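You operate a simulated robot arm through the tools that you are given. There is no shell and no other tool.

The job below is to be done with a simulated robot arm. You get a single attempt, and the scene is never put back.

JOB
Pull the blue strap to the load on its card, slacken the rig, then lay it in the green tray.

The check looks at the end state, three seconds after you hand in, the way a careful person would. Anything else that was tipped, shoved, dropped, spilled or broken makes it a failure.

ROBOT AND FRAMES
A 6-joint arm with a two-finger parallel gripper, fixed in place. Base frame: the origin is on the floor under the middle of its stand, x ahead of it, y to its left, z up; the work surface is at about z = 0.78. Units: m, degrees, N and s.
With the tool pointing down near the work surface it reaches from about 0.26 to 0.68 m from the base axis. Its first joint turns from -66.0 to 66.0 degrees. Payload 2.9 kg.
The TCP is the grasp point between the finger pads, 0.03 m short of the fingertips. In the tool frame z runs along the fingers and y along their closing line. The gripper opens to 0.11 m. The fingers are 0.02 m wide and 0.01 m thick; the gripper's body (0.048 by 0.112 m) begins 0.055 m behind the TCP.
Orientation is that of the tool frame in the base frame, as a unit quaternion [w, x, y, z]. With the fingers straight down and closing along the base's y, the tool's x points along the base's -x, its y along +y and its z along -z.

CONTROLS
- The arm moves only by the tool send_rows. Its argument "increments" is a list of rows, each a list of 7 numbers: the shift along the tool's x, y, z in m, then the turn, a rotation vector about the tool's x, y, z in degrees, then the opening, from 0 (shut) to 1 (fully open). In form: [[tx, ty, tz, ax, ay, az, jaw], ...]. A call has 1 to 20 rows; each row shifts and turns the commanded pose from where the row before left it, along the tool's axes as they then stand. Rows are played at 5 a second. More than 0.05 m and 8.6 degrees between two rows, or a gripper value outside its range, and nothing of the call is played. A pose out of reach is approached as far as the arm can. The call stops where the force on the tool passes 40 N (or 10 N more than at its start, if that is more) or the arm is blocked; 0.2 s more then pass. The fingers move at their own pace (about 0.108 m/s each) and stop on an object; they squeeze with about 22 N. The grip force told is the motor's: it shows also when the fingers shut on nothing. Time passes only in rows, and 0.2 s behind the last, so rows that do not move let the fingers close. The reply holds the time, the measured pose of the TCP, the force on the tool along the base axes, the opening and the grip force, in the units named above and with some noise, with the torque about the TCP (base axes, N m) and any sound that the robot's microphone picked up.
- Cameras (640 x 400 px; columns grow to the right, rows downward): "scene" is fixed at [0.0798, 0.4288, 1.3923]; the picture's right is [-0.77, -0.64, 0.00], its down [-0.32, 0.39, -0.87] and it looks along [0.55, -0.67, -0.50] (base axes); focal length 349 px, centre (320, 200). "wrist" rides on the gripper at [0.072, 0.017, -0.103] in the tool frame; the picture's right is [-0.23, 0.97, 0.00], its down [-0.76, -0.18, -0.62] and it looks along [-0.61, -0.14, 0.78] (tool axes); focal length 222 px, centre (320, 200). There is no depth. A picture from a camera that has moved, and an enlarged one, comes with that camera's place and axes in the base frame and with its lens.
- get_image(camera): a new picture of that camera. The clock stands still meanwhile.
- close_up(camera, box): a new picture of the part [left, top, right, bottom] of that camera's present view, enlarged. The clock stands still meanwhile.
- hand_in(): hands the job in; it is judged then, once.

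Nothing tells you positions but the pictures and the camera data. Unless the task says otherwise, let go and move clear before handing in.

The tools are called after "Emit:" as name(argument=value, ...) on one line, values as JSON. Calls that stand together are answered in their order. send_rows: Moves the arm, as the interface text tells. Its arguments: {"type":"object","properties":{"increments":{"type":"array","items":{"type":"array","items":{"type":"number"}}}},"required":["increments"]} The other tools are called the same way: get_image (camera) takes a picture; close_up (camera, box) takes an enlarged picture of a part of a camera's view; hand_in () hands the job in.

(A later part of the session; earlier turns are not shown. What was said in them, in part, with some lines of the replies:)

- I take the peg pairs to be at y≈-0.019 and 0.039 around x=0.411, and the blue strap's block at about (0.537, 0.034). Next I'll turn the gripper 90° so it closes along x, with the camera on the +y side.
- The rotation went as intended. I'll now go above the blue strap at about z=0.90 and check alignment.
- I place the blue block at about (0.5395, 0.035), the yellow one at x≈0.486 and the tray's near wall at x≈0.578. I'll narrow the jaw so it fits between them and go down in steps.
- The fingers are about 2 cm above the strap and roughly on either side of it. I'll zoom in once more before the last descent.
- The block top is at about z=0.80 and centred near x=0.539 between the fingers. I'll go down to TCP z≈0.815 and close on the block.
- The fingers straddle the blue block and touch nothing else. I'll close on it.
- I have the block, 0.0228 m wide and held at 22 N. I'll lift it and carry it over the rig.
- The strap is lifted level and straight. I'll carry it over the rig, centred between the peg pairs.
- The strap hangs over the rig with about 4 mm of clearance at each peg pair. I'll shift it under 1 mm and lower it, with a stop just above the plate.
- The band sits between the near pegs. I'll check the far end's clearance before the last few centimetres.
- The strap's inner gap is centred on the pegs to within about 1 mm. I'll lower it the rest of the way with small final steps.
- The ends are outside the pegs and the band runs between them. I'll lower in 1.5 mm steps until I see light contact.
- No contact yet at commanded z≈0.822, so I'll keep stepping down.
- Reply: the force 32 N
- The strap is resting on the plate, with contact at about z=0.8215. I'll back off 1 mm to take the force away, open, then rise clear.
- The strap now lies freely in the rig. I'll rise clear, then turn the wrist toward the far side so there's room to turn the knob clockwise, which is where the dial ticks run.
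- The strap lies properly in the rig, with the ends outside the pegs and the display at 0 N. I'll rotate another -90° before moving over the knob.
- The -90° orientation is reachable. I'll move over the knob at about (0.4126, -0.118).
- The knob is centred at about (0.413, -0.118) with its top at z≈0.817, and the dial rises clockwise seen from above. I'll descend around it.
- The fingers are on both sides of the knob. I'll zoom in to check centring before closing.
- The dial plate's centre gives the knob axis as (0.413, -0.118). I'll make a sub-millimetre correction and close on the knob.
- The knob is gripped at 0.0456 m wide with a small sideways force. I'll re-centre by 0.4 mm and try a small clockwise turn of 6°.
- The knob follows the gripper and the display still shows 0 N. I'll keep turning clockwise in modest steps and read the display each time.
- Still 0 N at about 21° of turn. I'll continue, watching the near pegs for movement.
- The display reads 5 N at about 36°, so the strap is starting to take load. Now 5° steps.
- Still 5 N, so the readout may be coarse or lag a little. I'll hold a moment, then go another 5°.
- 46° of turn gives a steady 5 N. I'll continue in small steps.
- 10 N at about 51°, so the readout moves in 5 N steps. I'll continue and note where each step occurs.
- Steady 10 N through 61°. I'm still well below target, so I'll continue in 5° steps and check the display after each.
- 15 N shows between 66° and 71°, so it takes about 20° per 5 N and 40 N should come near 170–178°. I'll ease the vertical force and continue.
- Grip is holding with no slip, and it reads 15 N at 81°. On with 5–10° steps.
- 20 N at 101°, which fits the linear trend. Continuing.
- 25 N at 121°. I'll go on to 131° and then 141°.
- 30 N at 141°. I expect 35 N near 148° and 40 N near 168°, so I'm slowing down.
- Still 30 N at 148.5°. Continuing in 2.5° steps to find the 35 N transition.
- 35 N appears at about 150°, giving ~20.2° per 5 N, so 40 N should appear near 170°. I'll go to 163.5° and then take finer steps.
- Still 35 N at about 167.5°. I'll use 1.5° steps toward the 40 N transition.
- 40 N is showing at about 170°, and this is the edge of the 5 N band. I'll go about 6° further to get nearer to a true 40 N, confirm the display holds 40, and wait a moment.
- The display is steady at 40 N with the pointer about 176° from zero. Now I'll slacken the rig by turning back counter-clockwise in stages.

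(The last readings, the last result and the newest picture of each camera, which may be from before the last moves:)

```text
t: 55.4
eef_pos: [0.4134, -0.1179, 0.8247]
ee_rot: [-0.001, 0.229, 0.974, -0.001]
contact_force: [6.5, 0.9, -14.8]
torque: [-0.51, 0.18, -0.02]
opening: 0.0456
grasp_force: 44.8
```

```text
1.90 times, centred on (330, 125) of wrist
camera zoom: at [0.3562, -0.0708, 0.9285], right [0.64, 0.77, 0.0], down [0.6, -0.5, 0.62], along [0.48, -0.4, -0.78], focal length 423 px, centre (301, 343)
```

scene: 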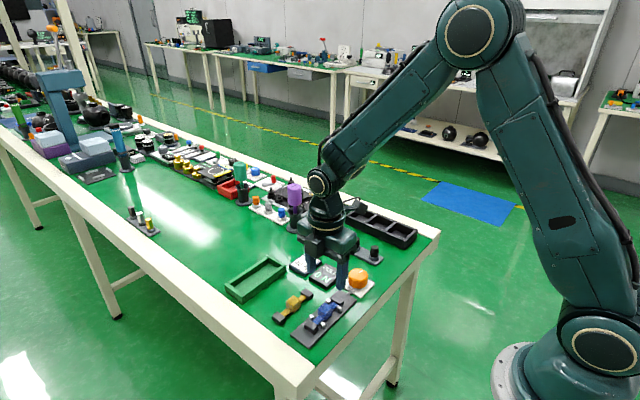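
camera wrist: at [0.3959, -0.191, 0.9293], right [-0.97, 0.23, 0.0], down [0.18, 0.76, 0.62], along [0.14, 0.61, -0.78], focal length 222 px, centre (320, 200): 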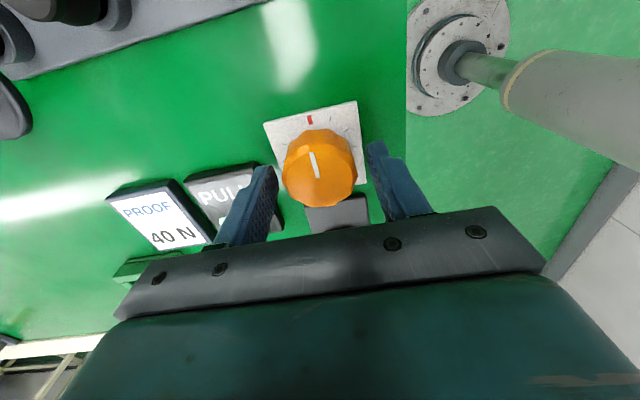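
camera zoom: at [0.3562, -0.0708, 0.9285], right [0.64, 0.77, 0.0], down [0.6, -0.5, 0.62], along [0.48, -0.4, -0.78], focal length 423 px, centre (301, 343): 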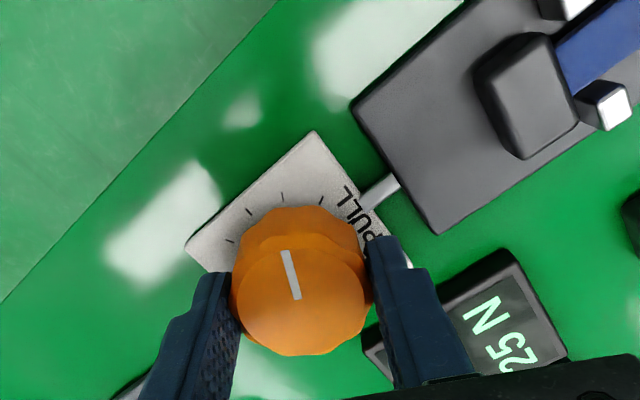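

The reading falls along the same line, 25 N at 116°. I'll ease the vertical force and keep turning back.

Emit:
send_rows(increments=[[-0.0001, 0, 0.0004, 0, 0, -5, 0], [0, 0, 0, 0, 0, -5, 0], [0, 0, 0, 0, 0, -5, 0], [0, 0, 0, 0, 0, -5, 0], [0, 0, 0, 0, 0, -5, 0], [0, 0, 0, 0, 0, -5, 0], [0, 0, 0, 0, 0, -5, 0], [0, 0, 0, 0, 0, -5, 0], [0, 0, 0, 0, 0, -5, 0], [0, 0, 0, 0, 0, -5, 0], [0, 0, 0, 0, 0, -5, 0], [0, 0, 0, 0, 0, -5, 0], [0, 0, 0, 0, 0, 0, 0]])

Emit:
close_up(camera="scene", box=[280, 240, 400, 350])

Emit:
close_up(camera="wrist", box=[240, 20, 420, 230])

```text
t: 58.2
eef_pos: [0.4147, -0.1182, 0.8247]
ee_rot: [-0.001, -0.29, 0.957, 0.001]
contact_force: [0.6, 4.9, -0.6]
torque: [-0.2, -0.47, 0.0]
opening: 0.0458
grasp_force: 45.1
```

```text
3.64 times, centred on (340, 295) of scene
camera zoom: at [0.0798, 0.4289, 1.3923], right [-0.77, -0.64, 0.0], down [-0.32, 0.39, -0.87], along [0.55, -0.67, -0.5], focal length 1268 px, centre (247, -146)
```

zoom: 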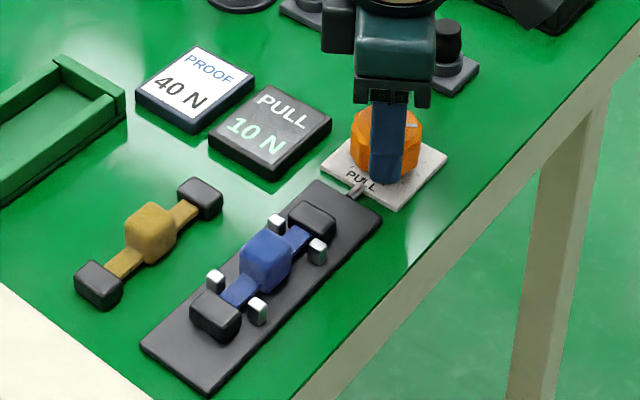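

```text
1.90 times, centred on (330, 125) of wrist
camera zoom: at [0.3438, -0.1438, 0.9285], right [-0.35, 0.94, 0.0], down [0.73, 0.27, 0.62], along [0.58, 0.22, -0.78], focal length 423 px, centre (301, 343)
```

zoom: 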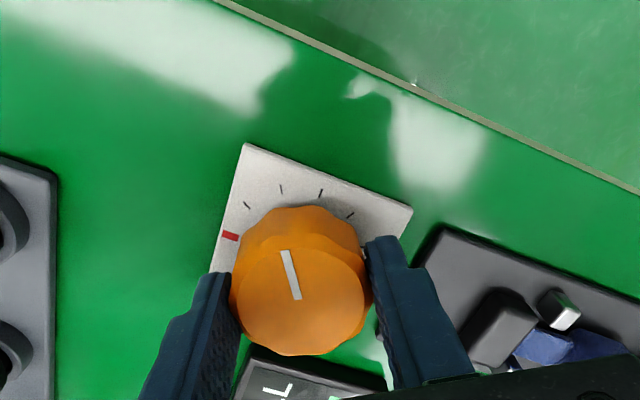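

10 N at 56° on the way back. Another 50°, then the final part to zero.

Emit:
send_rows(increments=[[0, 0, 0, 0, 0, -5, 0], [0, 0, 0, 0, 0, -5, 0], [0, 0, 0, 0, 0, -5, 0], [0, 0, 0, 0, 0, -5, 0], [0, 0, 0, 0, 0, -5, 0], [0, 0, 0, 0, 0, -5, 0], [0, 0, 0, 0, 0, -5, 0], [0, 0, 0, 0, 0, -5, 0], [0, 0, 0, 0, 0, -5, 0], [0, 0, 0, 0, 0, -5, 0], [0, 0, 0, 0, 0, 0, 0]])

Emit:
close_up(camera="scene", box=[280, 240, 400, 350])

Emit:
close_up(camera="wrist", box=[240, 20, 420, 230])

```text
t: 60.6
eef_pos: [0.4138, -0.1181, 0.8247]
ee_rot: [0.0, -0.666, 0.746, 0.0]
contact_force: [-3.1, 10.0, 13.1]
torque: [0.26, 0.26, -0.02]
opening: 0.0452
grasp_force: 45.4
```

```text
3.64 times, centred on (340, 295) of scene
camera zoom: at [0.0796, 0.4291, 1.3923], right [-0.77, -0.64, 0.0], down [-0.32, 0.39, -0.87], along [0.55, -0.67, -0.5], focal length 1268 px, centre (247, -146)
```

zoom: 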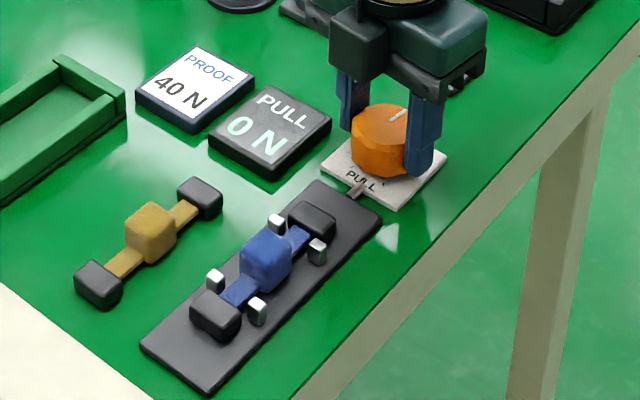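

```text
1.90 times, centred on (330, 125) of wrist
camera zoom: at [0.3885, -0.1879, 0.9284], right [-0.94, 0.33, 0.0], down [0.26, 0.74, 0.62], along [0.21, 0.59, -0.78], focal length 423 px, centre (301, 343)
```

zoom: 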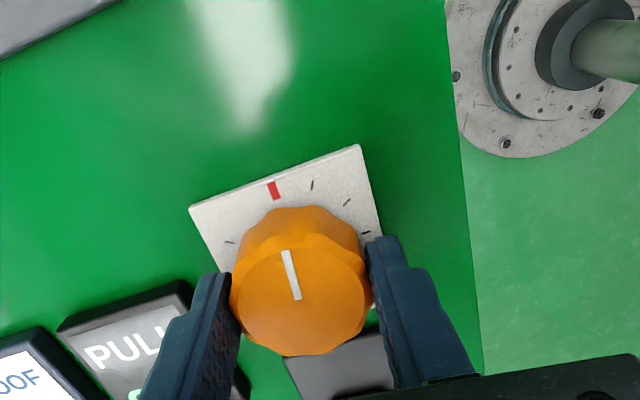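

0 N and about 6.5° short of the red mark. I'll ease the side and vertical forces and turn the rest of the way to zero.

Emit:
send_rows(increments=[[-0.0003, 0, -0.0004, 0, 0, -2.5, 0], [0, 0, 0, 0, 0, -2.5, 0], [0, 0, 0, 0, 0, -1.4, 0], [0, 0, 0, 0, 0, 0, 0]])

Emit:
close_up(camera="wrist", box=[240, 60, 420, 230])

Emit:
close_up(camera="scene", box=[280, 240, 400, 350])

```text
t: 61.6
eef_pos: [0.4146, -0.1165, 0.8252]
ee_rot: [0.0, -0.706, 0.708, -0.001]
contact_force: [-2.9, 8.1, -1.5]
torque: [0.18, -0.59, -0.02]
opening: 0.0454
grasp_force: 45.1
```

```text
2.35 times, centred on (330, 145) of wrist
camera zoom: at [0.3963, -0.1902, 0.9285], right [-0.97, 0.23, 0.0], down [0.18, 0.76, 0.62], along [0.14, 0.61, -0.78], focal length 523 px, centre (296, 329)
```

zoom: 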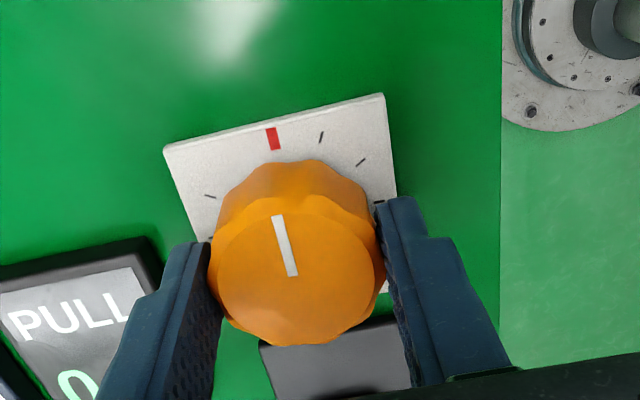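

```text
3.64 times, centred on (340, 295) of scene
camera zoom: at [0.0798, 0.429, 1.3923], right [-0.77, -0.64, 0.0], down [-0.32, 0.39, -0.87], along [0.55, -0.67, -0.5], focal length 1268 px, centre (247, -146)
```

zoom: 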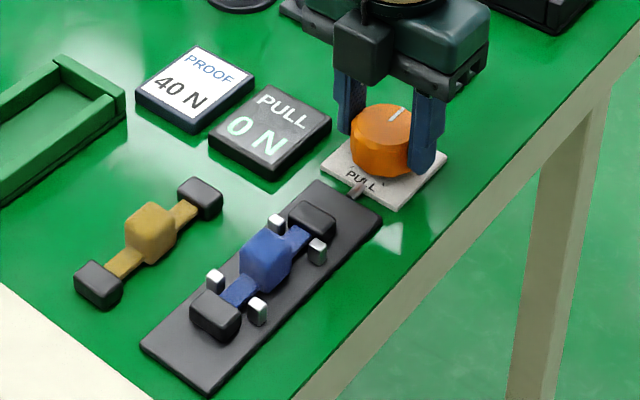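

The knob is back at the red zero mark and the display shows 0 N. I'll open and rise straight up off the knob.

Emit:
send_rows(increments=[[0, 0, 0, 0, 0, 0, 0.45], [0, 0, 0, 0, 0, 0, 0.56], [0, 0, 0, 0, 0, 0, 0.56], [0, 0, -0.015, 0, 0, 0, 0.56], [0, 0, -0.025, 0, 0, 0, 0.56], [0, 0, -0.03, 0, 0, 0, 0.56], [0, 0, -0.025, 0, 0, 0, 0.56], [0, 0, 0, 0, 0, 0, 0.56]])

Emit:
get_image(camera="wrist")

Emit:
close_up(camera="scene", box=[280, 240, 400, 350])

```text
t: 63.4
eef_pos: [0.4132, -0.117, 0.9195]
ee_rot: [-0.001, -0.706, 0.708, 0.0]
contact_force: [-0.9, -0.7, 0.4]
torque: [0.0, -0.01, -0.03]
opening: 0.0615
grasp_force: 0.0
```

```text
taken
camera wrist: at [0.3955, -0.1902, 1.0235], right [-0.97, 0.23, 0.0], down [0.18, 0.76, 0.62], along [0.14, 0.61, -0.78], focal length 222 px, centre (320, 200)
```

wrist: 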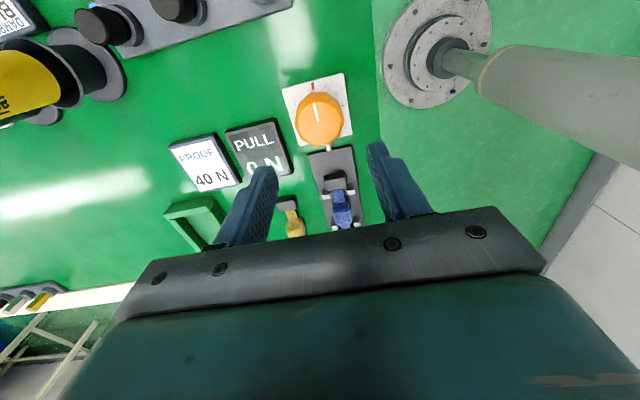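

```text
3.64 times, centred on (340, 295) of scene
camera zoom: at [0.0798, 0.4288, 1.3923], right [-0.77, -0.64, 0.0], down [-0.32, 0.39, -0.87], along [0.55, -0.67, -0.5], focal length 1268 px, centre (247, -146)
```

zoom: 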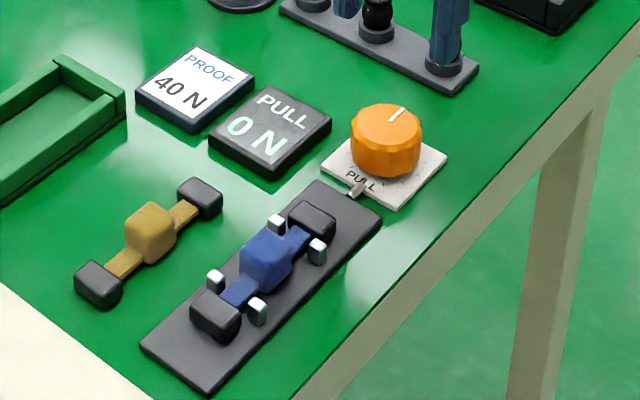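

The rig is slack. I'll move back over the strap, still closing along x, and check its position.

Emit:
send_rows(increments=[[-0.0321, 0.0001, 0, 0, 0, 0, 0.4], [-0.0321, 0.0002, 0, 0, 0, 0, 0.4], [-0.0321, 0.0002, 0, 0, 0, 0, 0.4], [-0.0321, 0.0002, 0, 0, 0, 0, 0.4], [0, 0, 0.03, 0, 0, 0, 0.4], [0, 0, 0.02, 0, 0, 0, 0.4], [0, 0, 0, 0, 0, 0, 0.4]])

Emit:
get_image(camera="wrist")

Emit:
close_up(camera="wrist", box=[220, 60, 420, 220])

Emit:
close_up(camera="scene", box=[280, 250, 380, 340])

```text
t: 65.0
eef_pos: [0.414, 0.0104, 0.8697]
ee_rot: [0.0, -0.707, 0.707, 0.0]
contact_force: [0.0, -1.2, 0.2]
torque: [-0.01, 0.0, 0.01]
opening: 0.0441
grasp_force: 0.1
```

```text
taken
camera wrist: at [0.3956, -0.0624, 0.973], right [-0.97, 0.23, 0.0], down [0.18, 0.76, 0.62], along [0.14, 0.61, -0.78], focal length 222 px, centre (320, 200)
```

wrist: 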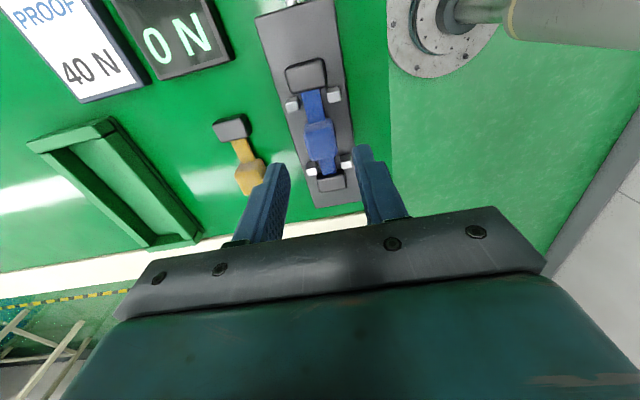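

```text
2.50 times, centred on (320, 140) of wrist
camera zoom: at [0.3956, -0.0624, 0.973], right [-0.97, 0.23, 0.0], down [0.18, 0.76, 0.62], along [0.14, 0.61, -0.78], focal length 555 px, centre (320, 350)
```

zoom: 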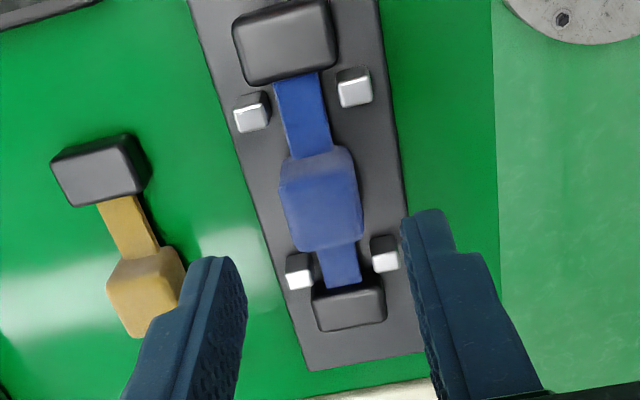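

```text
4.44 times, centred on (330, 295) of scene
camera zoom: at [0.0798, 0.4288, 1.3923], right [-0.77, -0.64, 0.0], down [-0.32, 0.39, -0.87], along [0.55, -0.67, -0.5], focal length 1550 px, centre (276, -222)
```

zoom: 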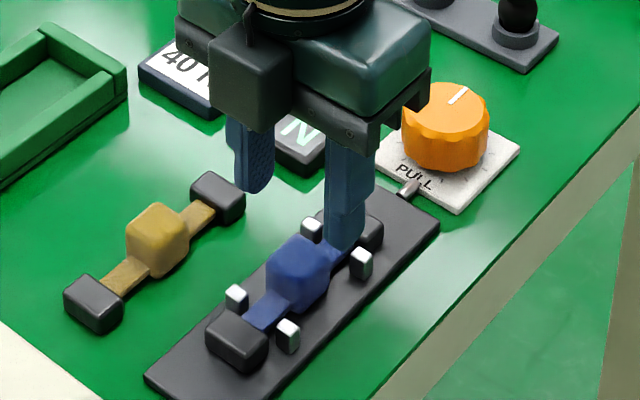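

The strap is still at about (0.412, 0.010). I'll descend and close on its block.

Emit:
send_rows(increments=[[-0.0006, 0.0006, 0.015, 0, 0, 0, 0.38], [0, 0, 0.015, 0, 0, 0, 0.38], [0, 0, 0.01, 0, 0, 0, 0.38], [0, 0, 0.0085, 0, 0, 0, 0.38], [0, 0, 0, 0, 0, 0, 0.38]])

Emit:
close_up(camera="wrist", box=[220, 40, 420, 220])

Emit:
close_up(camera="scene", box=[280, 250, 380, 340])

```text
t: 66.2
eef_pos: [0.4128, 0.0106, 0.8208]
ee_rot: [-0.001, -0.706, 0.708, 0.0]
contact_force: [0.2, -0.5, 0.3]
torque: [0.02, 0.0, -0.01]
opening: 0.0421
grasp_force: 0.0
```

```text
2.22 times, centred on (320, 130) of wrist
camera zoom: at [0.3953, -0.0615, 0.9247], right [-0.97, 0.23, 0.0], down [0.18, 0.76, 0.62], along [0.14, 0.61, -0.78], focal length 494 px, centre (320, 356)
```

zoom: 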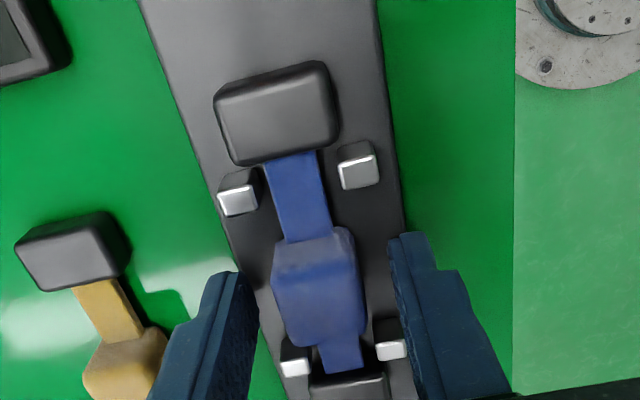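

```text
4.44 times, centred on (330, 295) of scene
camera zoom: at [0.0798, 0.4288, 1.3923], right [-0.77, -0.64, 0.0], down [-0.32, 0.39, -0.87], along [0.55, -0.67, -0.5], focal length 1550 px, centre (276, -222)
```

zoom: 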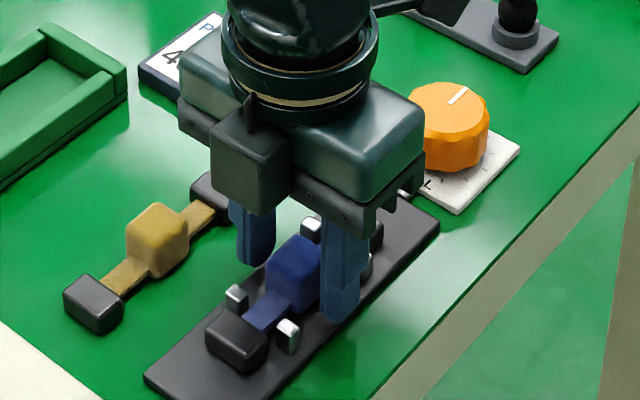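

The fingers straddle the block. I'll close, then lift straight up.

Emit:
send_rows(increments=[[0, 0, 0, 0, 0, 0, 0.25], [0, 0, 0, 0, 0, 0, 0.15], [0, 0, 0, 0, 0, 0, 0], [0, 0, 0, 0, 0, 0, 0], [0, 0, -0.005, 0, 0, 0, 0], [0, 0, -0.01, 0, 0, 0, 0], [0, 0, -0.02, 0, 0, 0, 0], [0, 0, -0.02, 0, 0, 0, 0], [0, 0, 0, 0, 0, 0, 0]])

Emit:
close_up(camera="wrist", box=[220, 40, 420, 220])

Emit:
close_up(camera="scene", box=[210, 230, 390, 350])

```text
t: 68.2
eef_pos: [0.4143, 0.0117, 0.8764]
ee_rot: [0.0, -0.707, 0.708, 0.0]
contact_force: [0.5, 0.2, -1.3]
torque: [0.0, 0.0, -0.02]
opening: 0.0235
grasp_force: 22.0
```

```text
2.22 times, centred on (320, 130) of wrist
camera zoom: at [0.3955, -0.0613, 0.9801], right [-0.97, 0.23, 0.0], down [0.18, 0.76, 0.62], along [0.14, 0.61, -0.78], focal length 494 px, centre (320, 356)
```

zoom: 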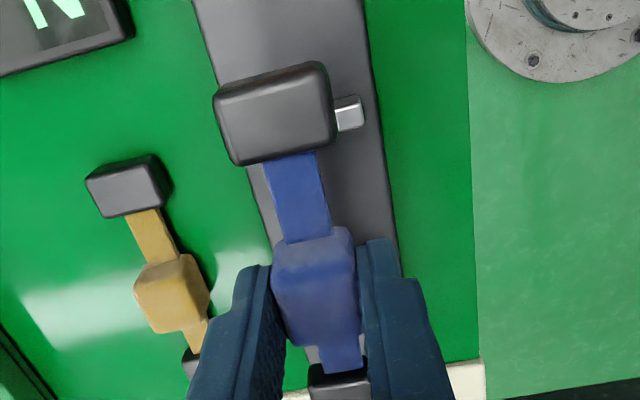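

```text
3.33 times, centred on (300, 290) of scene
camera zoom: at [0.0798, 0.4288, 1.3923], right [-0.77, -0.64, 0.0], down [-0.32, 0.39, -0.87], along [0.55, -0.67, -0.5], focal length 1163 px, centre (387, -100)
```

zoom: 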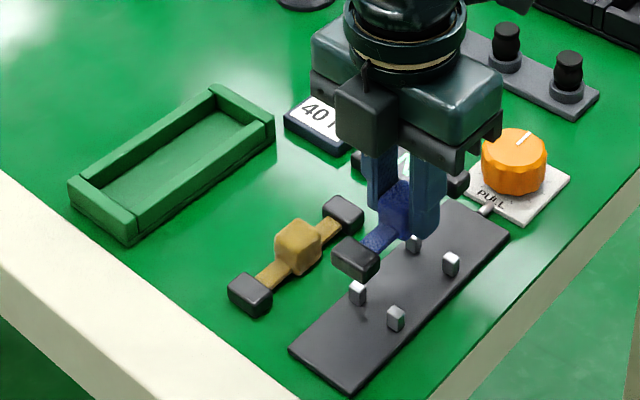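

The strap is clear of the pegs. I'll carry it over the yellow strap back to its original spot, set it down, and regrasp it along y so the fingers will fit inside the tray.

Emit:
send_rows(increments=[[-0.0048, -0.0253, 0, 0, 0, 0, 0], [-0.0048, -0.0253, 0, 0, 0, 0, 0], [-0.0048, -0.0253, 0, 0, 0, 0, 0], [-0.0048, -0.0253, 0, 0, 0, 0, 0], [-0.0048, -0.0253, 0, 0, 0, 0, 0], [0, 0, 0.02, 0, 0, 0, 0], [0, 0, 0.02, 0, 0, 0, 0], [0, 0, 0.012, 0, 0, 0, 0], [0, 0, 0, 0, 0, 0, 0]])

Emit:
close_up(camera="wrist", box=[190, 0, 450, 220])

Emit:
close_up(camera="scene", box=[210, 230, 390, 350])

```text
t: 70.2
eef_pos: [0.5389, 0.0343, 0.8248]
ee_rot: [0.0, 0.708, -0.707, 0.0]
contact_force: [0.0, 0.6, -0.8]
torque: [-0.04, 0.0, -0.02]
opening: 0.0232
grasp_force: 22.0
```

```text
1.82 times, centred on (320, 110) of wrist
camera zoom: at [0.522, -0.0374, 0.928], right [-0.97, 0.23, 0.0], down [0.18, 0.76, 0.62], along [0.14, 0.61, -0.78], focal length 404 px, centre (320, 364)
```

zoom: 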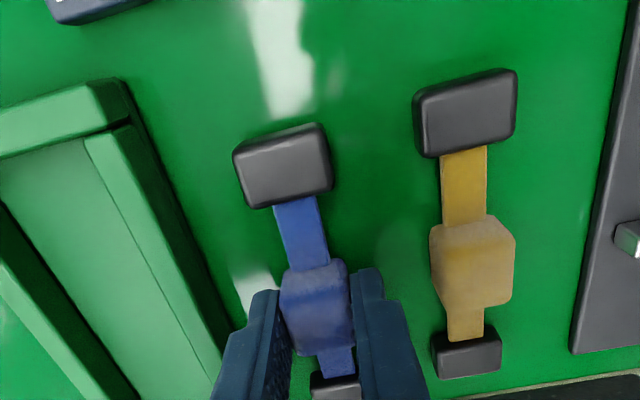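

```text
3.33 times, centred on (300, 290) of scene
camera zoom: at [0.0798, 0.4288, 1.3923], right [-0.77, -0.64, 0.0], down [-0.32, 0.39, -0.87], along [0.55, -0.67, -0.5], focal length 1163 px, centre (387, -100)
```

zoom: 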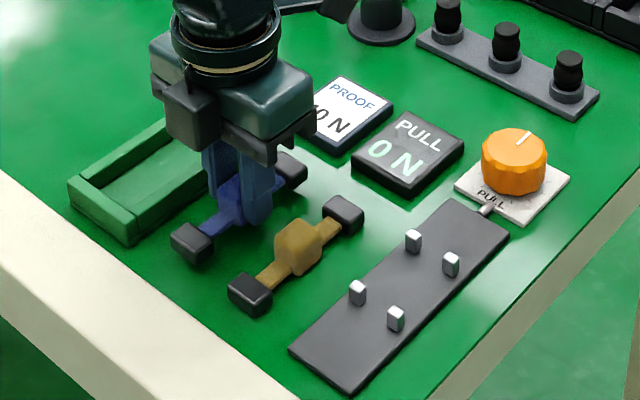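

Over the original spot, about 9 mm above the table. I'll lower it to contact in small steps.

Emit:
send_rows(increments=[[0, 0, 0.005, 0, 0, 0, 0], [0, 0, 0.003, 0, 0, 0, 0], [0, 0, 0, 0, 0, 0, 0]])

Emit:
send_rows(increments=[[0, 0, 0.0008, 0, 0, 0, 0], [0, 0, 0, 0, 0, 0, 0]])

```text
t: 71.0
eef_pos: [0.541, 0.0346, 0.816]
ee_rot: [0.0, -0.706, 0.708, -0.001]
contact_force: [0.3, -0.4, -0.6]
torque: [-0.03, 0.01, -0.01]
opening: 0.0227
grasp_force: 22.2
```

```text
t: 71.6
eef_pos: [0.5391, 0.0361, 0.8155]
ee_rot: [0.001, -0.707, 0.707, -0.001]
contact_force: [-0.1, -0.4, -1.0]
torque: [-0.01, -0.01, 0.0]
opening: 0.0232
grasp_force: 22.9
```

No contact yet. I'm at z≈0.8162, so one more half-millimetre step.

Emit:
send_rows(increments=[[0, 0, 0.0005, 0, 0, 0, 0], [0, 0, 0, 0, 0, 0, 0]])

```text
t: 72.2
eef_pos: [0.5385, 0.0349, 0.816]
ee_rot: [0.0, -0.707, 0.708, 0.0]
contact_force: [-0.2, -0.1, 0.2]
torque: [-0.07, 0.0, -0.06]
opening: 0.0232
grasp_force: 21.9
```

It's within a fraction of a millimetre of the table. I'll open gently and rise.

Emit:
send_rows(increments=[[0, 0, 0, 0, 0, 0, 0.24], [0, 0, 0, 0, 0, 0, 0.3], [0, 0, 0, 0, 0, 0, 0.38], [0, 0, 0, 0, 0, 0, 0.38], [0, 0, -0.01, 0, 0, 0, 0.38], [0, 0, -0.025, 0, 0, 0, 0.38], [0, 0, -0.03, 0, 0, 0, 0.38], [0, 0, -0.02, 0, 0, 0, 0.38], [0, 0, 0, 0, 0, 0, 0.38]])

Emit:
close_up(camera="scene", box=[220, 240, 340, 330])

Emit:
close_up(camera="wrist", box=[150, 40, 450, 220])

```text
t: 74.2
eef_pos: [0.5391, 0.0357, 0.9011]
ee_rot: [0.0, -0.707, 0.707, 0.0]
contact_force: [-0.2, 0.5, -0.4]
torque: [-0.03, 0.03, 0.03]
opening: 0.0418
grasp_force: 0.2
```

```text
4.44 times, centred on (280, 285) of scene
camera zoom: at [0.0798, 0.4288, 1.3923], right [-0.77, -0.64, 0.0], down [-0.32, 0.39, -0.87], along [0.55, -0.67, -0.5], focal length 1550 px, centre (498, -178)
```

zoom: 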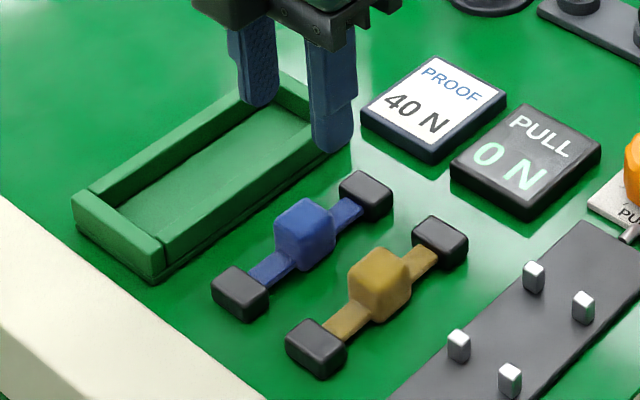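

```text
2.13 times, centred on (300, 130) of wrist
camera zoom: at [0.5211, -0.0379, 1.0038], right [-0.97, 0.23, 0.0], down [0.18, 0.76, 0.62], along [0.14, 0.61, -0.78], focal length 474 px, centre (363, 349)
```

zoom: 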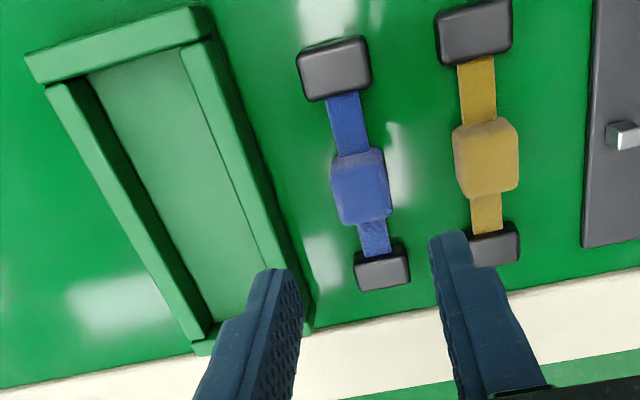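

The strap is back on the table and undisturbed. I'll rotate to the default orientation, closing along y, for the regrasp.

Emit:
send_rows(increments=[[0, 0, 0, 0, 0, 7.5, 0.4], [0, 0, 0, 0, 0, 7.5, 0.4], [0, 0, 0, 0, 0, 7.5, 0.4], [0, 0, 0, 0, 0, 7.5, 0.4], [0, 0, 0, 0, 0, 7.5, 0.4], [0, 0, 0, 0, 0, 7.5, 0.4], [0, 0, 0, 0, 0, 7.5, 0.4], [0, 0, 0, 0, 0, 7.5, 0.4], [0, 0, 0, 0, 0, 7.5, 0.4], [0, 0, 0, 0, 0, 7.5, 0.4], [0, 0, 0, 0, 0, 7.5, 0.4], [0, 0, 0, 0, 0, 7.5, 0.4], [0, 0, 0, 0, 0, 0, 0.4]])

Emit:
get_image(camera="wrist")

Emit:
close_up(camera="wrist", box=[200, 80, 440, 230])

Emit:
close_up(camera="scene", box=[220, 220, 340, 330])

```text
t: 77.0
eef_pos: [0.5409, 0.0346, 0.8999]
ee_rot: [0.001, 0.002, 1.0, 0.0]
contact_force: [0.4, -0.5, -0.1]
torque: [-0.03, -0.03, -0.03]
opening: 0.0439
grasp_force: 0.0
```

```text
taken
camera wrist: at [0.4664, 0.0523, 1.0039], right [0.23, 0.97, 0.0], down [0.76, -0.18, 0.62], along [0.61, -0.14, -0.78], focal length 222 px, centre (320, 200)
```

wrist: 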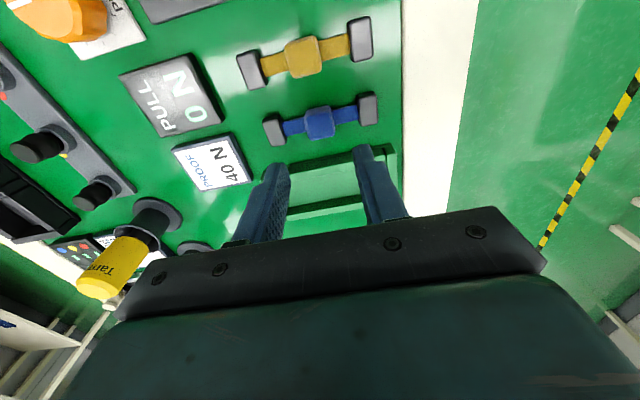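

```text
2.67 times, centred on (320, 155) of wrist
camera zoom: at [0.4664, 0.0523, 1.0039], right [0.23, 0.97, 0.0], down [0.76, -0.18, 0.62], along [0.61, -0.14, -0.78], focal length 592 px, centre (320, 320)
```

zoom: 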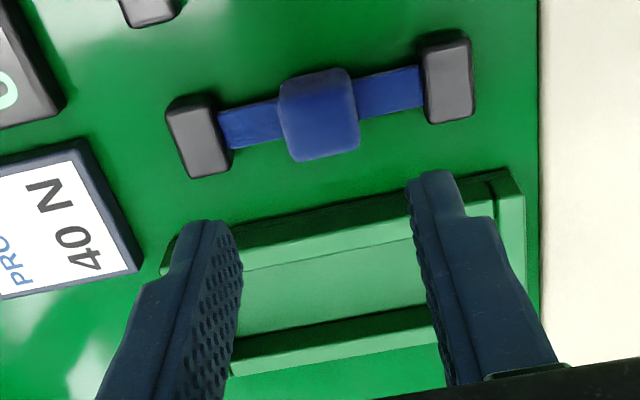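

```text
3.64 times, centred on (280, 275) of scene
camera zoom: at [0.0798, 0.4288, 1.3923], right [-0.77, -0.64, 0.0], down [-0.32, 0.39, -0.87], along [0.55, -0.67, -0.5], focal length 1268 px, centre (466, -73)
```

zoom: 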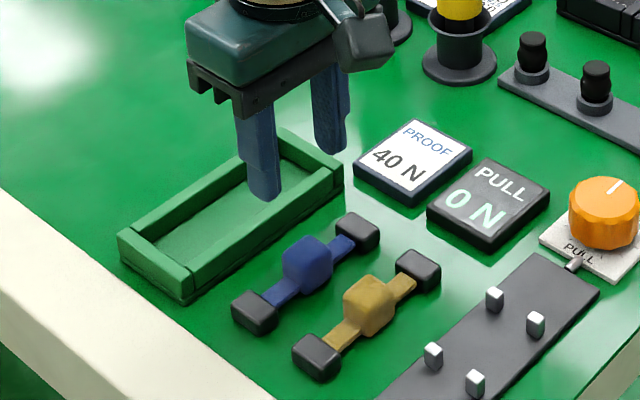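

Aligned over the strap. I'll take close-ups to estimate the band height relative to the block and the tray wall height.

Emit:
close_up(camera="scene", box=[280, 275, 330, 315])

Emit:
close_up(camera="scene", box=[245, 250, 295, 290])

Emit:
close_up(camera="wrist", box=[260, 80, 390, 160])

Emit:
close_up(camera="scene", box=[270, 270, 320, 320])

```text
10.00 times, centred on (305, 295) of scene
camera zoom: at [0.0798, 0.4288, 1.3923], right [-0.77, -0.64, 0.0], down [-0.32, 0.39, -0.87], along [0.55, -0.67, -0.5], focal length 3488 px, centre (470, -750)
```

zoom: 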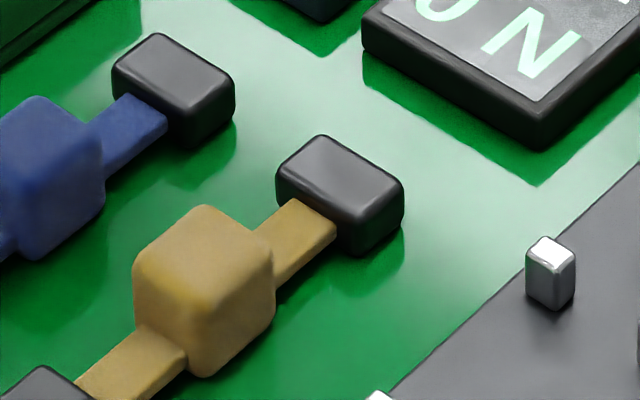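

```text
10.00 times, centred on (270, 270) of scene
camera zoom: at [0.0798, 0.4288, 1.3923], right [-0.77, -0.64, 0.0], down [-0.32, 0.39, -0.87], along [0.55, -0.67, -0.5], focal length 3488 px, centre (820, -500)
```

zoom: 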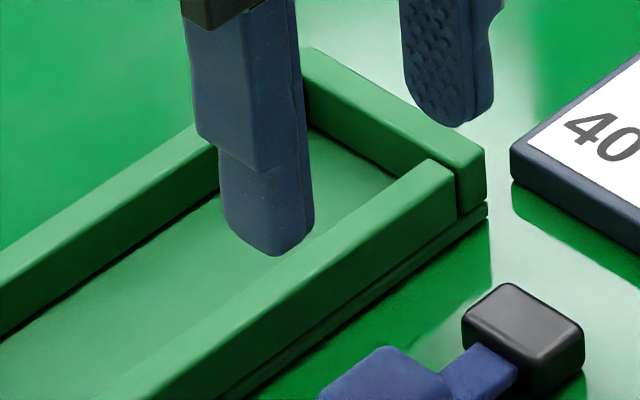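

```text
4.92 times, centred on (325, 120) of wrist
camera zoom: at [0.4664, 0.0523, 1.0039], right [0.23, 0.97, 0.0], down [0.76, -0.18, 0.62], along [0.61, -0.14, -0.78], focal length 1094 px, centre (295, 594)
```

zoom: 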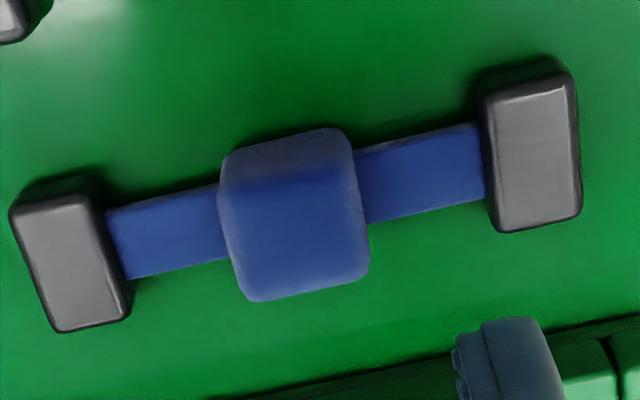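

```text
8.00 times, centred on (295, 295) of scene
camera zoom: at [0.0798, 0.4288, 1.3923], right [-0.77, -0.64, 0.0], down [-0.32, 0.39, -0.87], along [0.55, -0.67, -0.5], focal length 2791 px, centre (520, -560)
```

zoom: 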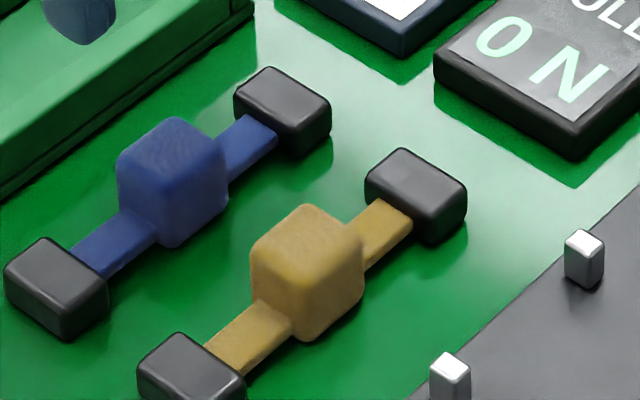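

The band top is roughly 7–8 mm above the table and the block is about 20 mm tall, so I'll grip the block with the fingertips about 11 mm up. Descending with a narrow opening.

Emit:
send_rows(increments=[[0, 0.0008, 0.02, 0, 0, 0, 0.34], [0, 0, 0.025, 0, 0, 0, 0.34], [0, 0, 0.02, 0, 0, 0, 0.34], [0, 0, 0.01, 0, 0, 0, 0.34], [0, 0, 0.004, 0, 0, 0, 0.34], [0, 0, 0, 0, 0, 0, 0.34]])

Emit:
close_up(camera="wrist", box=[220, 80, 420, 220])

Emit:
close_up(camera="scene", box=[250, 260, 310, 320])

```text
t: 78.4
eef_pos: [0.5419, 0.0362, 0.8212]
ee_rot: [0.0, 0.002, 1.0, 0.001]
contact_force: [0.5, -0.8, 0.1]
torque: [0.03, -0.01, 0.0]
opening: 0.0373
grasp_force: 0.1
```

```text
2.86 times, centred on (320, 150) of wrist
camera zoom: at [0.4666, 0.0531, 0.9246], right [0.23, 0.97, 0.0], down [0.76, -0.18, 0.62], along [0.61, -0.14, -0.78], focal length 635 px, centre (320, 343)
```

zoom: 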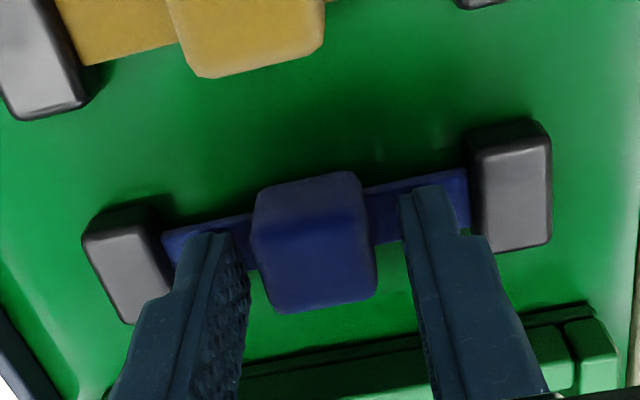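

```text
6.67 times, centred on (280, 290) of scene
camera zoom: at [0.0798, 0.4288, 1.3923], right [-0.77, -0.64, 0.0], down [-0.32, 0.39, -0.87], along [0.55, -0.67, -0.5], focal length 2326 px, centre (587, -400)
```

zoom: 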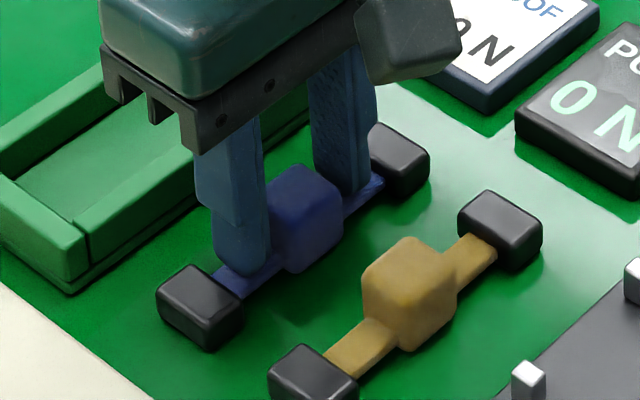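

Fingers are over the band, between the block and the ends, with no contact. I'll lower 0.8 mm and close.

Emit:
send_rows(increments=[[0, 0, 0.0008, 0, 0, 0, 0.34], [0, 0, 0, 0, 0, 0, 0.28], [0, 0, 0, 0, 0, 0, 0.22], [0, 0, 0, 0, 0, 0, 0.1], [0, 0, 0, 0, 0, 0, 0], [0, 0, 0, 0, 0, 0, 0]])

Emit:
close_up(camera="wrist", box=[220, 80, 420, 220])

```text
t: 79.8
eef_pos: [0.5402, 0.0369, 0.8207]
ee_rot: [0.0, 0.001, 1.0, -0.001]
contact_force: [-0.5, -0.7, -0.5]
torque: [-0.03, -0.07, -0.02]
opening: 0.0251
grasp_force: 21.7
```

```text
2.86 times, centred on (320, 150) of wrist
camera zoom: at [0.4665, 0.0531, 0.9241], right [0.23, 0.97, 0.0], down [0.76, -0.18, 0.62], along [0.61, -0.14, -0.78], focal length 635 px, centre (320, 343)
```

zoom: 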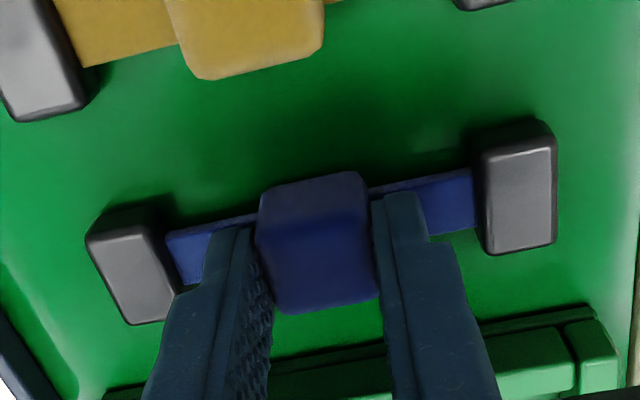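

The block is held at 0.0251 m. I'll lift and move over the tray centre, estimated at (0.616, 0.030).

Emit:
send_rows(increments=[[0, 0, -0.01, 0, 0, 0, 0], [0, 0, -0.02, 0, 0, 0, 0], [0, 0, -0.02, 0, 0, 0, 0], [-0.0257, -0.0022, 0, 0, 0, 0, 0], [-0.0257, -0.0022, 0, 0, 0, 0, 0], [-0.0256, -0.0021, 0, 0, 0, 0, 0], [0, 0, 0, 0, 0, 0, 0]])

Emit:
get_image(camera="wrist")

Emit:
close_up(camera="wrist", box=[200, 60, 440, 220])

Emit:
close_up(camera="scene", box=[210, 220, 330, 320])

```text
t: 81.4
eef_pos: [0.6178, 0.03, 0.8697]
ee_rot: [0.001, 0.001, 1.0, 0.0]
contact_force: [-0.4, 1.1, -0.7]
torque: [-0.02, 0.0, 0.01]
opening: 0.0251
grasp_force: 22.2
```

```text
taken
camera wrist: at [0.5437, 0.0466, 0.9733], right [0.23, 0.97, 0.0], down [0.76, -0.18, 0.62], along [0.61, -0.14, -0.78], focal length 222 px, centre (320, 200)
```

wrist: 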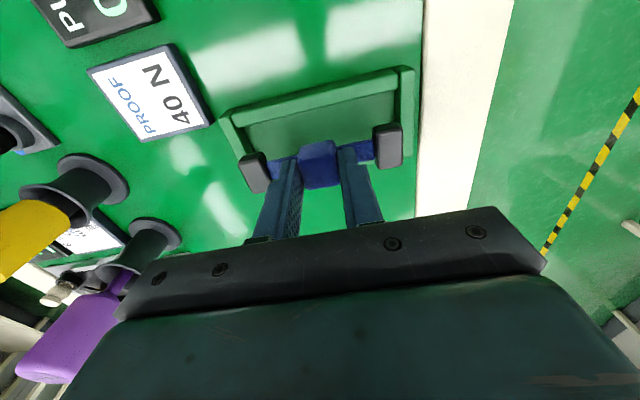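

```text
2.50 times, centred on (320, 140) of wrist
camera zoom: at [0.5437, 0.0466, 0.9733], right [0.23, 0.97, 0.0], down [0.76, -0.18, 0.62], along [0.61, -0.14, -0.78], focal length 555 px, centre (320, 350)
```

zoom: 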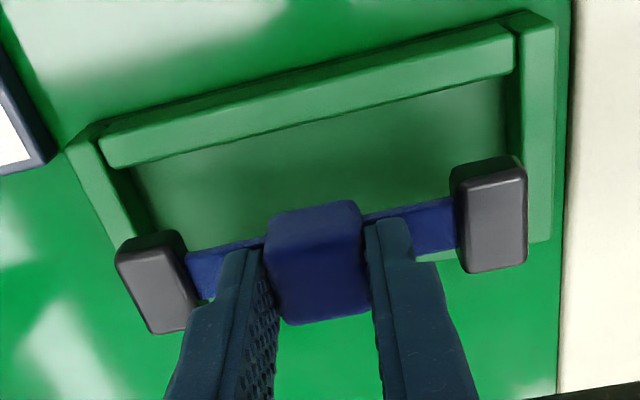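

```text
4.00 times, centred on (270, 270) of scene
camera zoom: at [0.0798, 0.4288, 1.3923], right [-0.77, -0.64, 0.0], down [-0.32, 0.39, -0.87], along [0.55, -0.67, -0.5], focal length 1395 px, centre (520, -80)
```

zoom: 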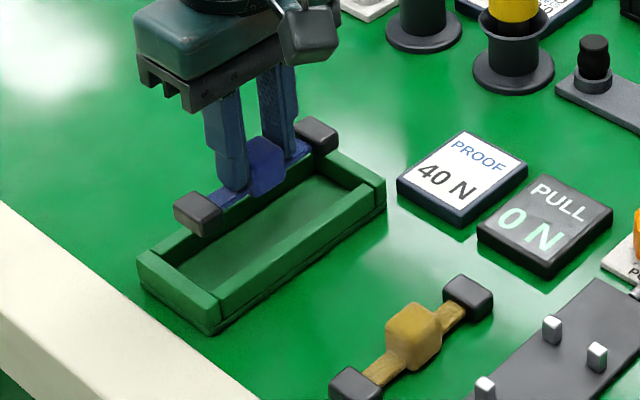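

The strap is centred over the tray, which I take to be inner x 0.593–0.640 and y −0.033–0.094. I'll lower it into the tray.

Emit:
send_rows(increments=[[-0.0006, 0.0004, 0.015, 0, 0, 0, 0], [0, 0, 0.01, 0, 0, 0, 0], [0, 0, 0, 0, 0, 0, 0]])

Emit:
close_up(camera="wrist", box=[200, 60, 440, 220])

Emit:
close_up(camera="scene", box=[220, 240, 310, 310])

```text
t: 82.2
eef_pos: [0.618, 0.0299, 0.8457]
ee_rot: [0.0, 0.002, 1.0, 0.0]
contact_force: [0.0, 0.5, -0.6]
torque: [0.03, 0.0, -0.01]
opening: 0.025
grasp_force: 22.1
```

```text
2.50 times, centred on (320, 140) of wrist
camera zoom: at [0.5442, 0.0467, 0.9485], right [0.23, 0.97, 0.0], down [0.76, -0.18, 0.62], along [0.61, -0.14, -0.78], focal length 555 px, centre (320, 350)
```

zoom: 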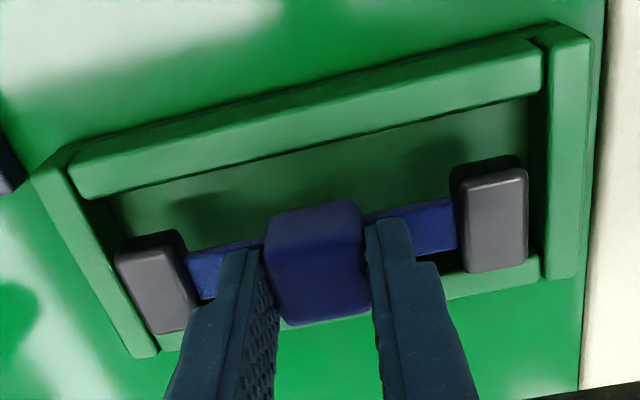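

```text
5.71 times, centred on (265, 275) of scene
camera zoom: at [0.0798, 0.4288, 1.3923], right [-0.77, -0.64, 0.0], down [-0.32, 0.39, -0.87], along [0.55, -0.67, -0.5], focal length 1993 px, centre (634, -229)
```

zoom: 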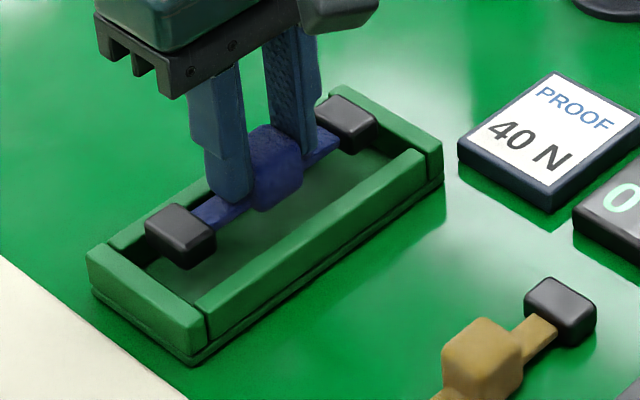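

There's clearance on all sides. I'll lower to just above the tray floor, then go in small steps to contact.

Emit:
send_rows(increments=[[0, 0, 0.008, 0, 0, 0, 0], [0, 0, 0.008, 0, 0, 0, 0], [0, 0, 0, 0, 0, 0, 0]])

Emit:
send_rows(increments=[[0, 0, 0.0015, 0, 0, 0, 0], [0, 0, 0, 0, 0, 0, 0]])

Emit:
send_rows(increments=[[0, 0, 0.001, 0, 0, 0, 0], [0, 0, 0, 0, 0, 0, 0]])

Emit:
close_up(camera="scene", box=[220, 240, 310, 310])

```text
t: 83.0
eef_pos: [0.6185, 0.0292, 0.8301]
ee_rot: [-0.001, 0.001, 1.0, 0.0]
contact_force: [0.1, -0.3, -0.3]
torque: [0.01, 0.01, -0.03]
opening: 0.0254
grasp_force: 21.8
```

```text
t: 83.6
eef_pos: [0.6174, 0.0304, 0.8281]
ee_rot: [0.0, 0.001, 1.0, 0.0]
contact_force: [0.6, 0.0, -1.5]
torque: [0.0, 0.02, 0.02]
opening: 0.025
grasp_force: 21.5
```

```text
t: 84.2
eef_pos: [0.6174, 0.0302, 0.8253]
ee_rot: [0.0, 0.002, 1.0, 0.0]
contact_force: [0.8, -0.2, -1.1]
torque: [-0.02, 0.0, 0.0]
opening: 0.0253
grasp_force: 22.1
```

```text
5.71 times, centred on (265, 275) of scene
camera zoom: at [0.0798, 0.4288, 1.3923], right [-0.77, -0.64, 0.0], down [-0.32, 0.39, -0.87], along [0.55, -0.67, -0.5], focal length 1993 px, centre (634, -229)
```

zoom: 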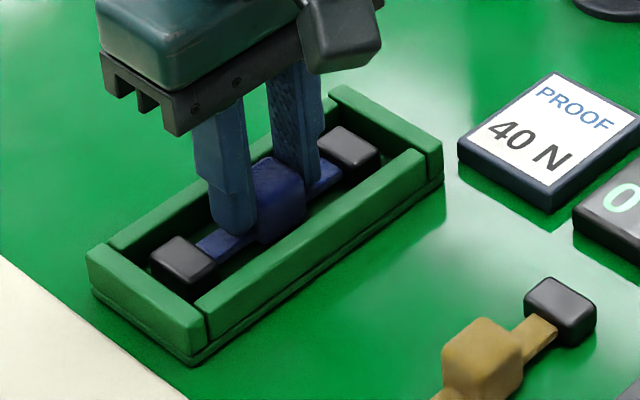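

The strap is inside the tray, nearly on the floor. A couple more 1 mm steps until I feel contact.

Emit:
send_rows(increments=[[0, 0, 0.001, 0, 0, 0, 0], [0, 0, 0, 0, 0, 0, 0]])

```text
t: 84.8
eef_pos: [0.6171, 0.0308, 0.8254]
ee_rot: [0.001, 0.001, 1.0, 0.0]
contact_force: [-2.2, -0.2, 4.8]
torque: [0.01, 0.1, 0.02]
opening: 0.0253
grasp_force: 22.3
```

Light contact of about 5 N with the tray floor. I'll open just enough to clear the block, then rise straight up.

Emit:
send_rows(increments=[[0, 0, 0, 0, 0, 0, 0.26], [0, 0, 0, 0, 0, 0, 0.31], [0, 0, 0, 0, 0, 0, 0.34], [0, 0, 0, 0, 0, 0, 0.34]])

Emit:
close_up(camera="wrist", box=[200, 60, 440, 220])

Emit:
close_up(camera="scene", box=[220, 240, 310, 310])

```text
t: 85.8
eef_pos: [0.6182, 0.0293, 0.827]
ee_rot: [0.0, 0.001, 1.0, 0.0]
contact_force: [0.4, 0.3, -0.2]
torque: [0.01, -0.01, -0.05]
opening: 0.0373
grasp_force: 0.0
```

```text
2.50 times, centred on (320, 140) of wrist
camera zoom: at [0.5443, 0.0469, 0.9296], right [0.23, 0.97, 0.0], down [0.76, -0.18, 0.62], along [0.61, -0.14, -0.78], focal length 555 px, centre (320, 350)
```

zoom: 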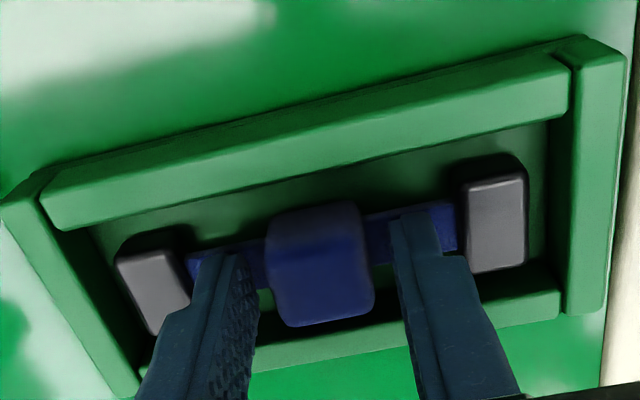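

```text
5.71 times, centred on (265, 275) of scene
camera zoom: at [0.0798, 0.4288, 1.3923], right [-0.77, -0.64, 0.0], down [-0.32, 0.39, -0.87], along [0.55, -0.67, -0.5], focal length 1993 px, centre (634, -229)
```

zoom: 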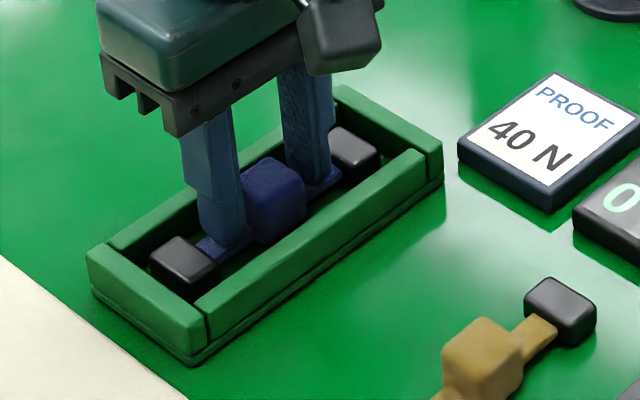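

The strap lies flat in the tray and the fingers are off it. I'll rise straight up and move back clear of everything.

Emit:
send_rows(increments=[[0, 0, -0.01, 0, 0, 0, 0.34], [0, 0, -0.015, 0, 0, 0, 0.34], [0, 0, -0.025, 0, 0, 0, 0.34], [0, 0, -0.04, 0, 0, 0, 0.34], [0, 0, -0.045, 0, 0, 0, 0.4], [0, 0, -0.045, 0, 0, 0, 0.4], [0.03, 0, -0.03, 0, 0, 0, 0.4], [0.04, 0, 0, 0, 0, 0, 0.4], [0.04, 0, 0, 0, 0, 0, 0.4], [0, 0, 0, 0, 0, 0, 0.4], [0, 0, 0, 0, 0, 0, 0.4]])

Emit:
get_image(camera="scene")

Emit:
close_up(camera="scene", box=[210, 230, 400, 350])

Emit:
get_image(camera="wrist")

```text
t: 88.2
eef_pos: [0.5063, 0.0291, 1.0362]
ee_rot: [0.0, 0.002, 1.0, 0.0]
contact_force: [0.0, -0.1, -0.7]
torque: [0.01, 0.04, 0.01]
opening: 0.044
grasp_force: 0.0
```

```text
taken
```

scene: 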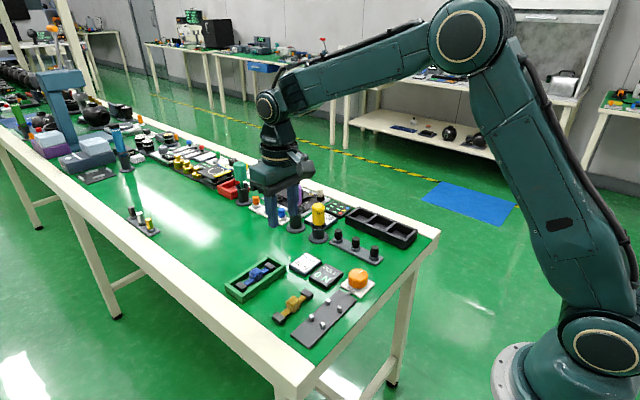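

```text
3.33 times, centred on (305, 290) of scene
camera zoom: at [0.0798, 0.4288, 1.3923], right [-0.77, -0.64, 0.0], down [-0.32, 0.39, -0.87], along [0.55, -0.67, -0.5], focal length 1163 px, centre (370, -100)
```

zoom: 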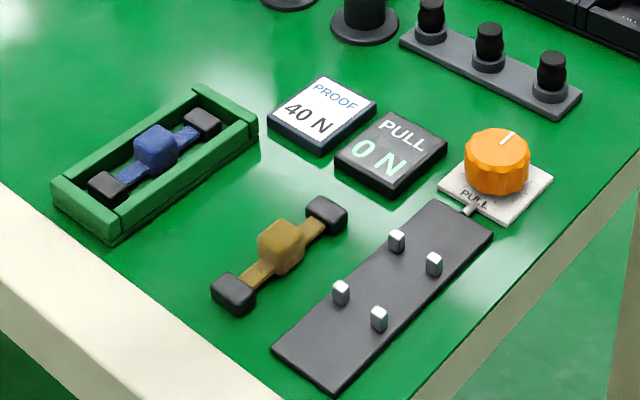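

```text
taken
camera wrist: at [0.4328, 0.0467, 1.1397], right [0.23, 0.97, 0.0], down [0.76, -0.18, 0.62], along [0.61, -0.14, -0.78], focal length 222 px, centre (320, 200)
```

wrist: 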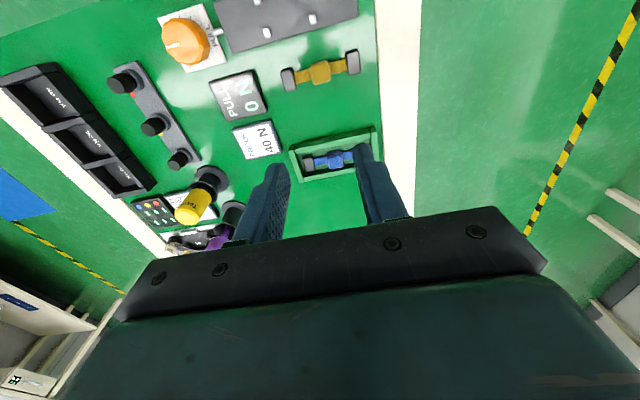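

The blue strap lies flat in the green tray, the rig is empty and slack with the knob at zero and 0 N showing, and the yellow strap and the rest look as they were. The gripper is open and clear, so I'm handing in.

Emit:
hand_in()

```text
The job is handed in.
```

I pulled the blue strap to 40 N, slackened the rig and laid the strap flat in the green tray. The job is handed in, but I haven't seen a verdict.

- **Load:** The display moves in 5 N steps. I turned about 6° past the point where 40 first appeared and held it there for about a second. By my estimate the true pull was between 39 and 41.5 N.
- **Rig:** I turned the knob back to the red zero mark and the display reads 0 N. The pegs are empty.
- **Strap:** I set it down once on its original spot to regrip it, so the fingers would fit inside the tray. When I first seated it in the rig I pressed it onto the plate with about 32 N before backing off, and saw no damage.
- **Everything else:** The yellow strap, tray, knob and card look unmoved compared with the first picture. The gripper is open and clear.
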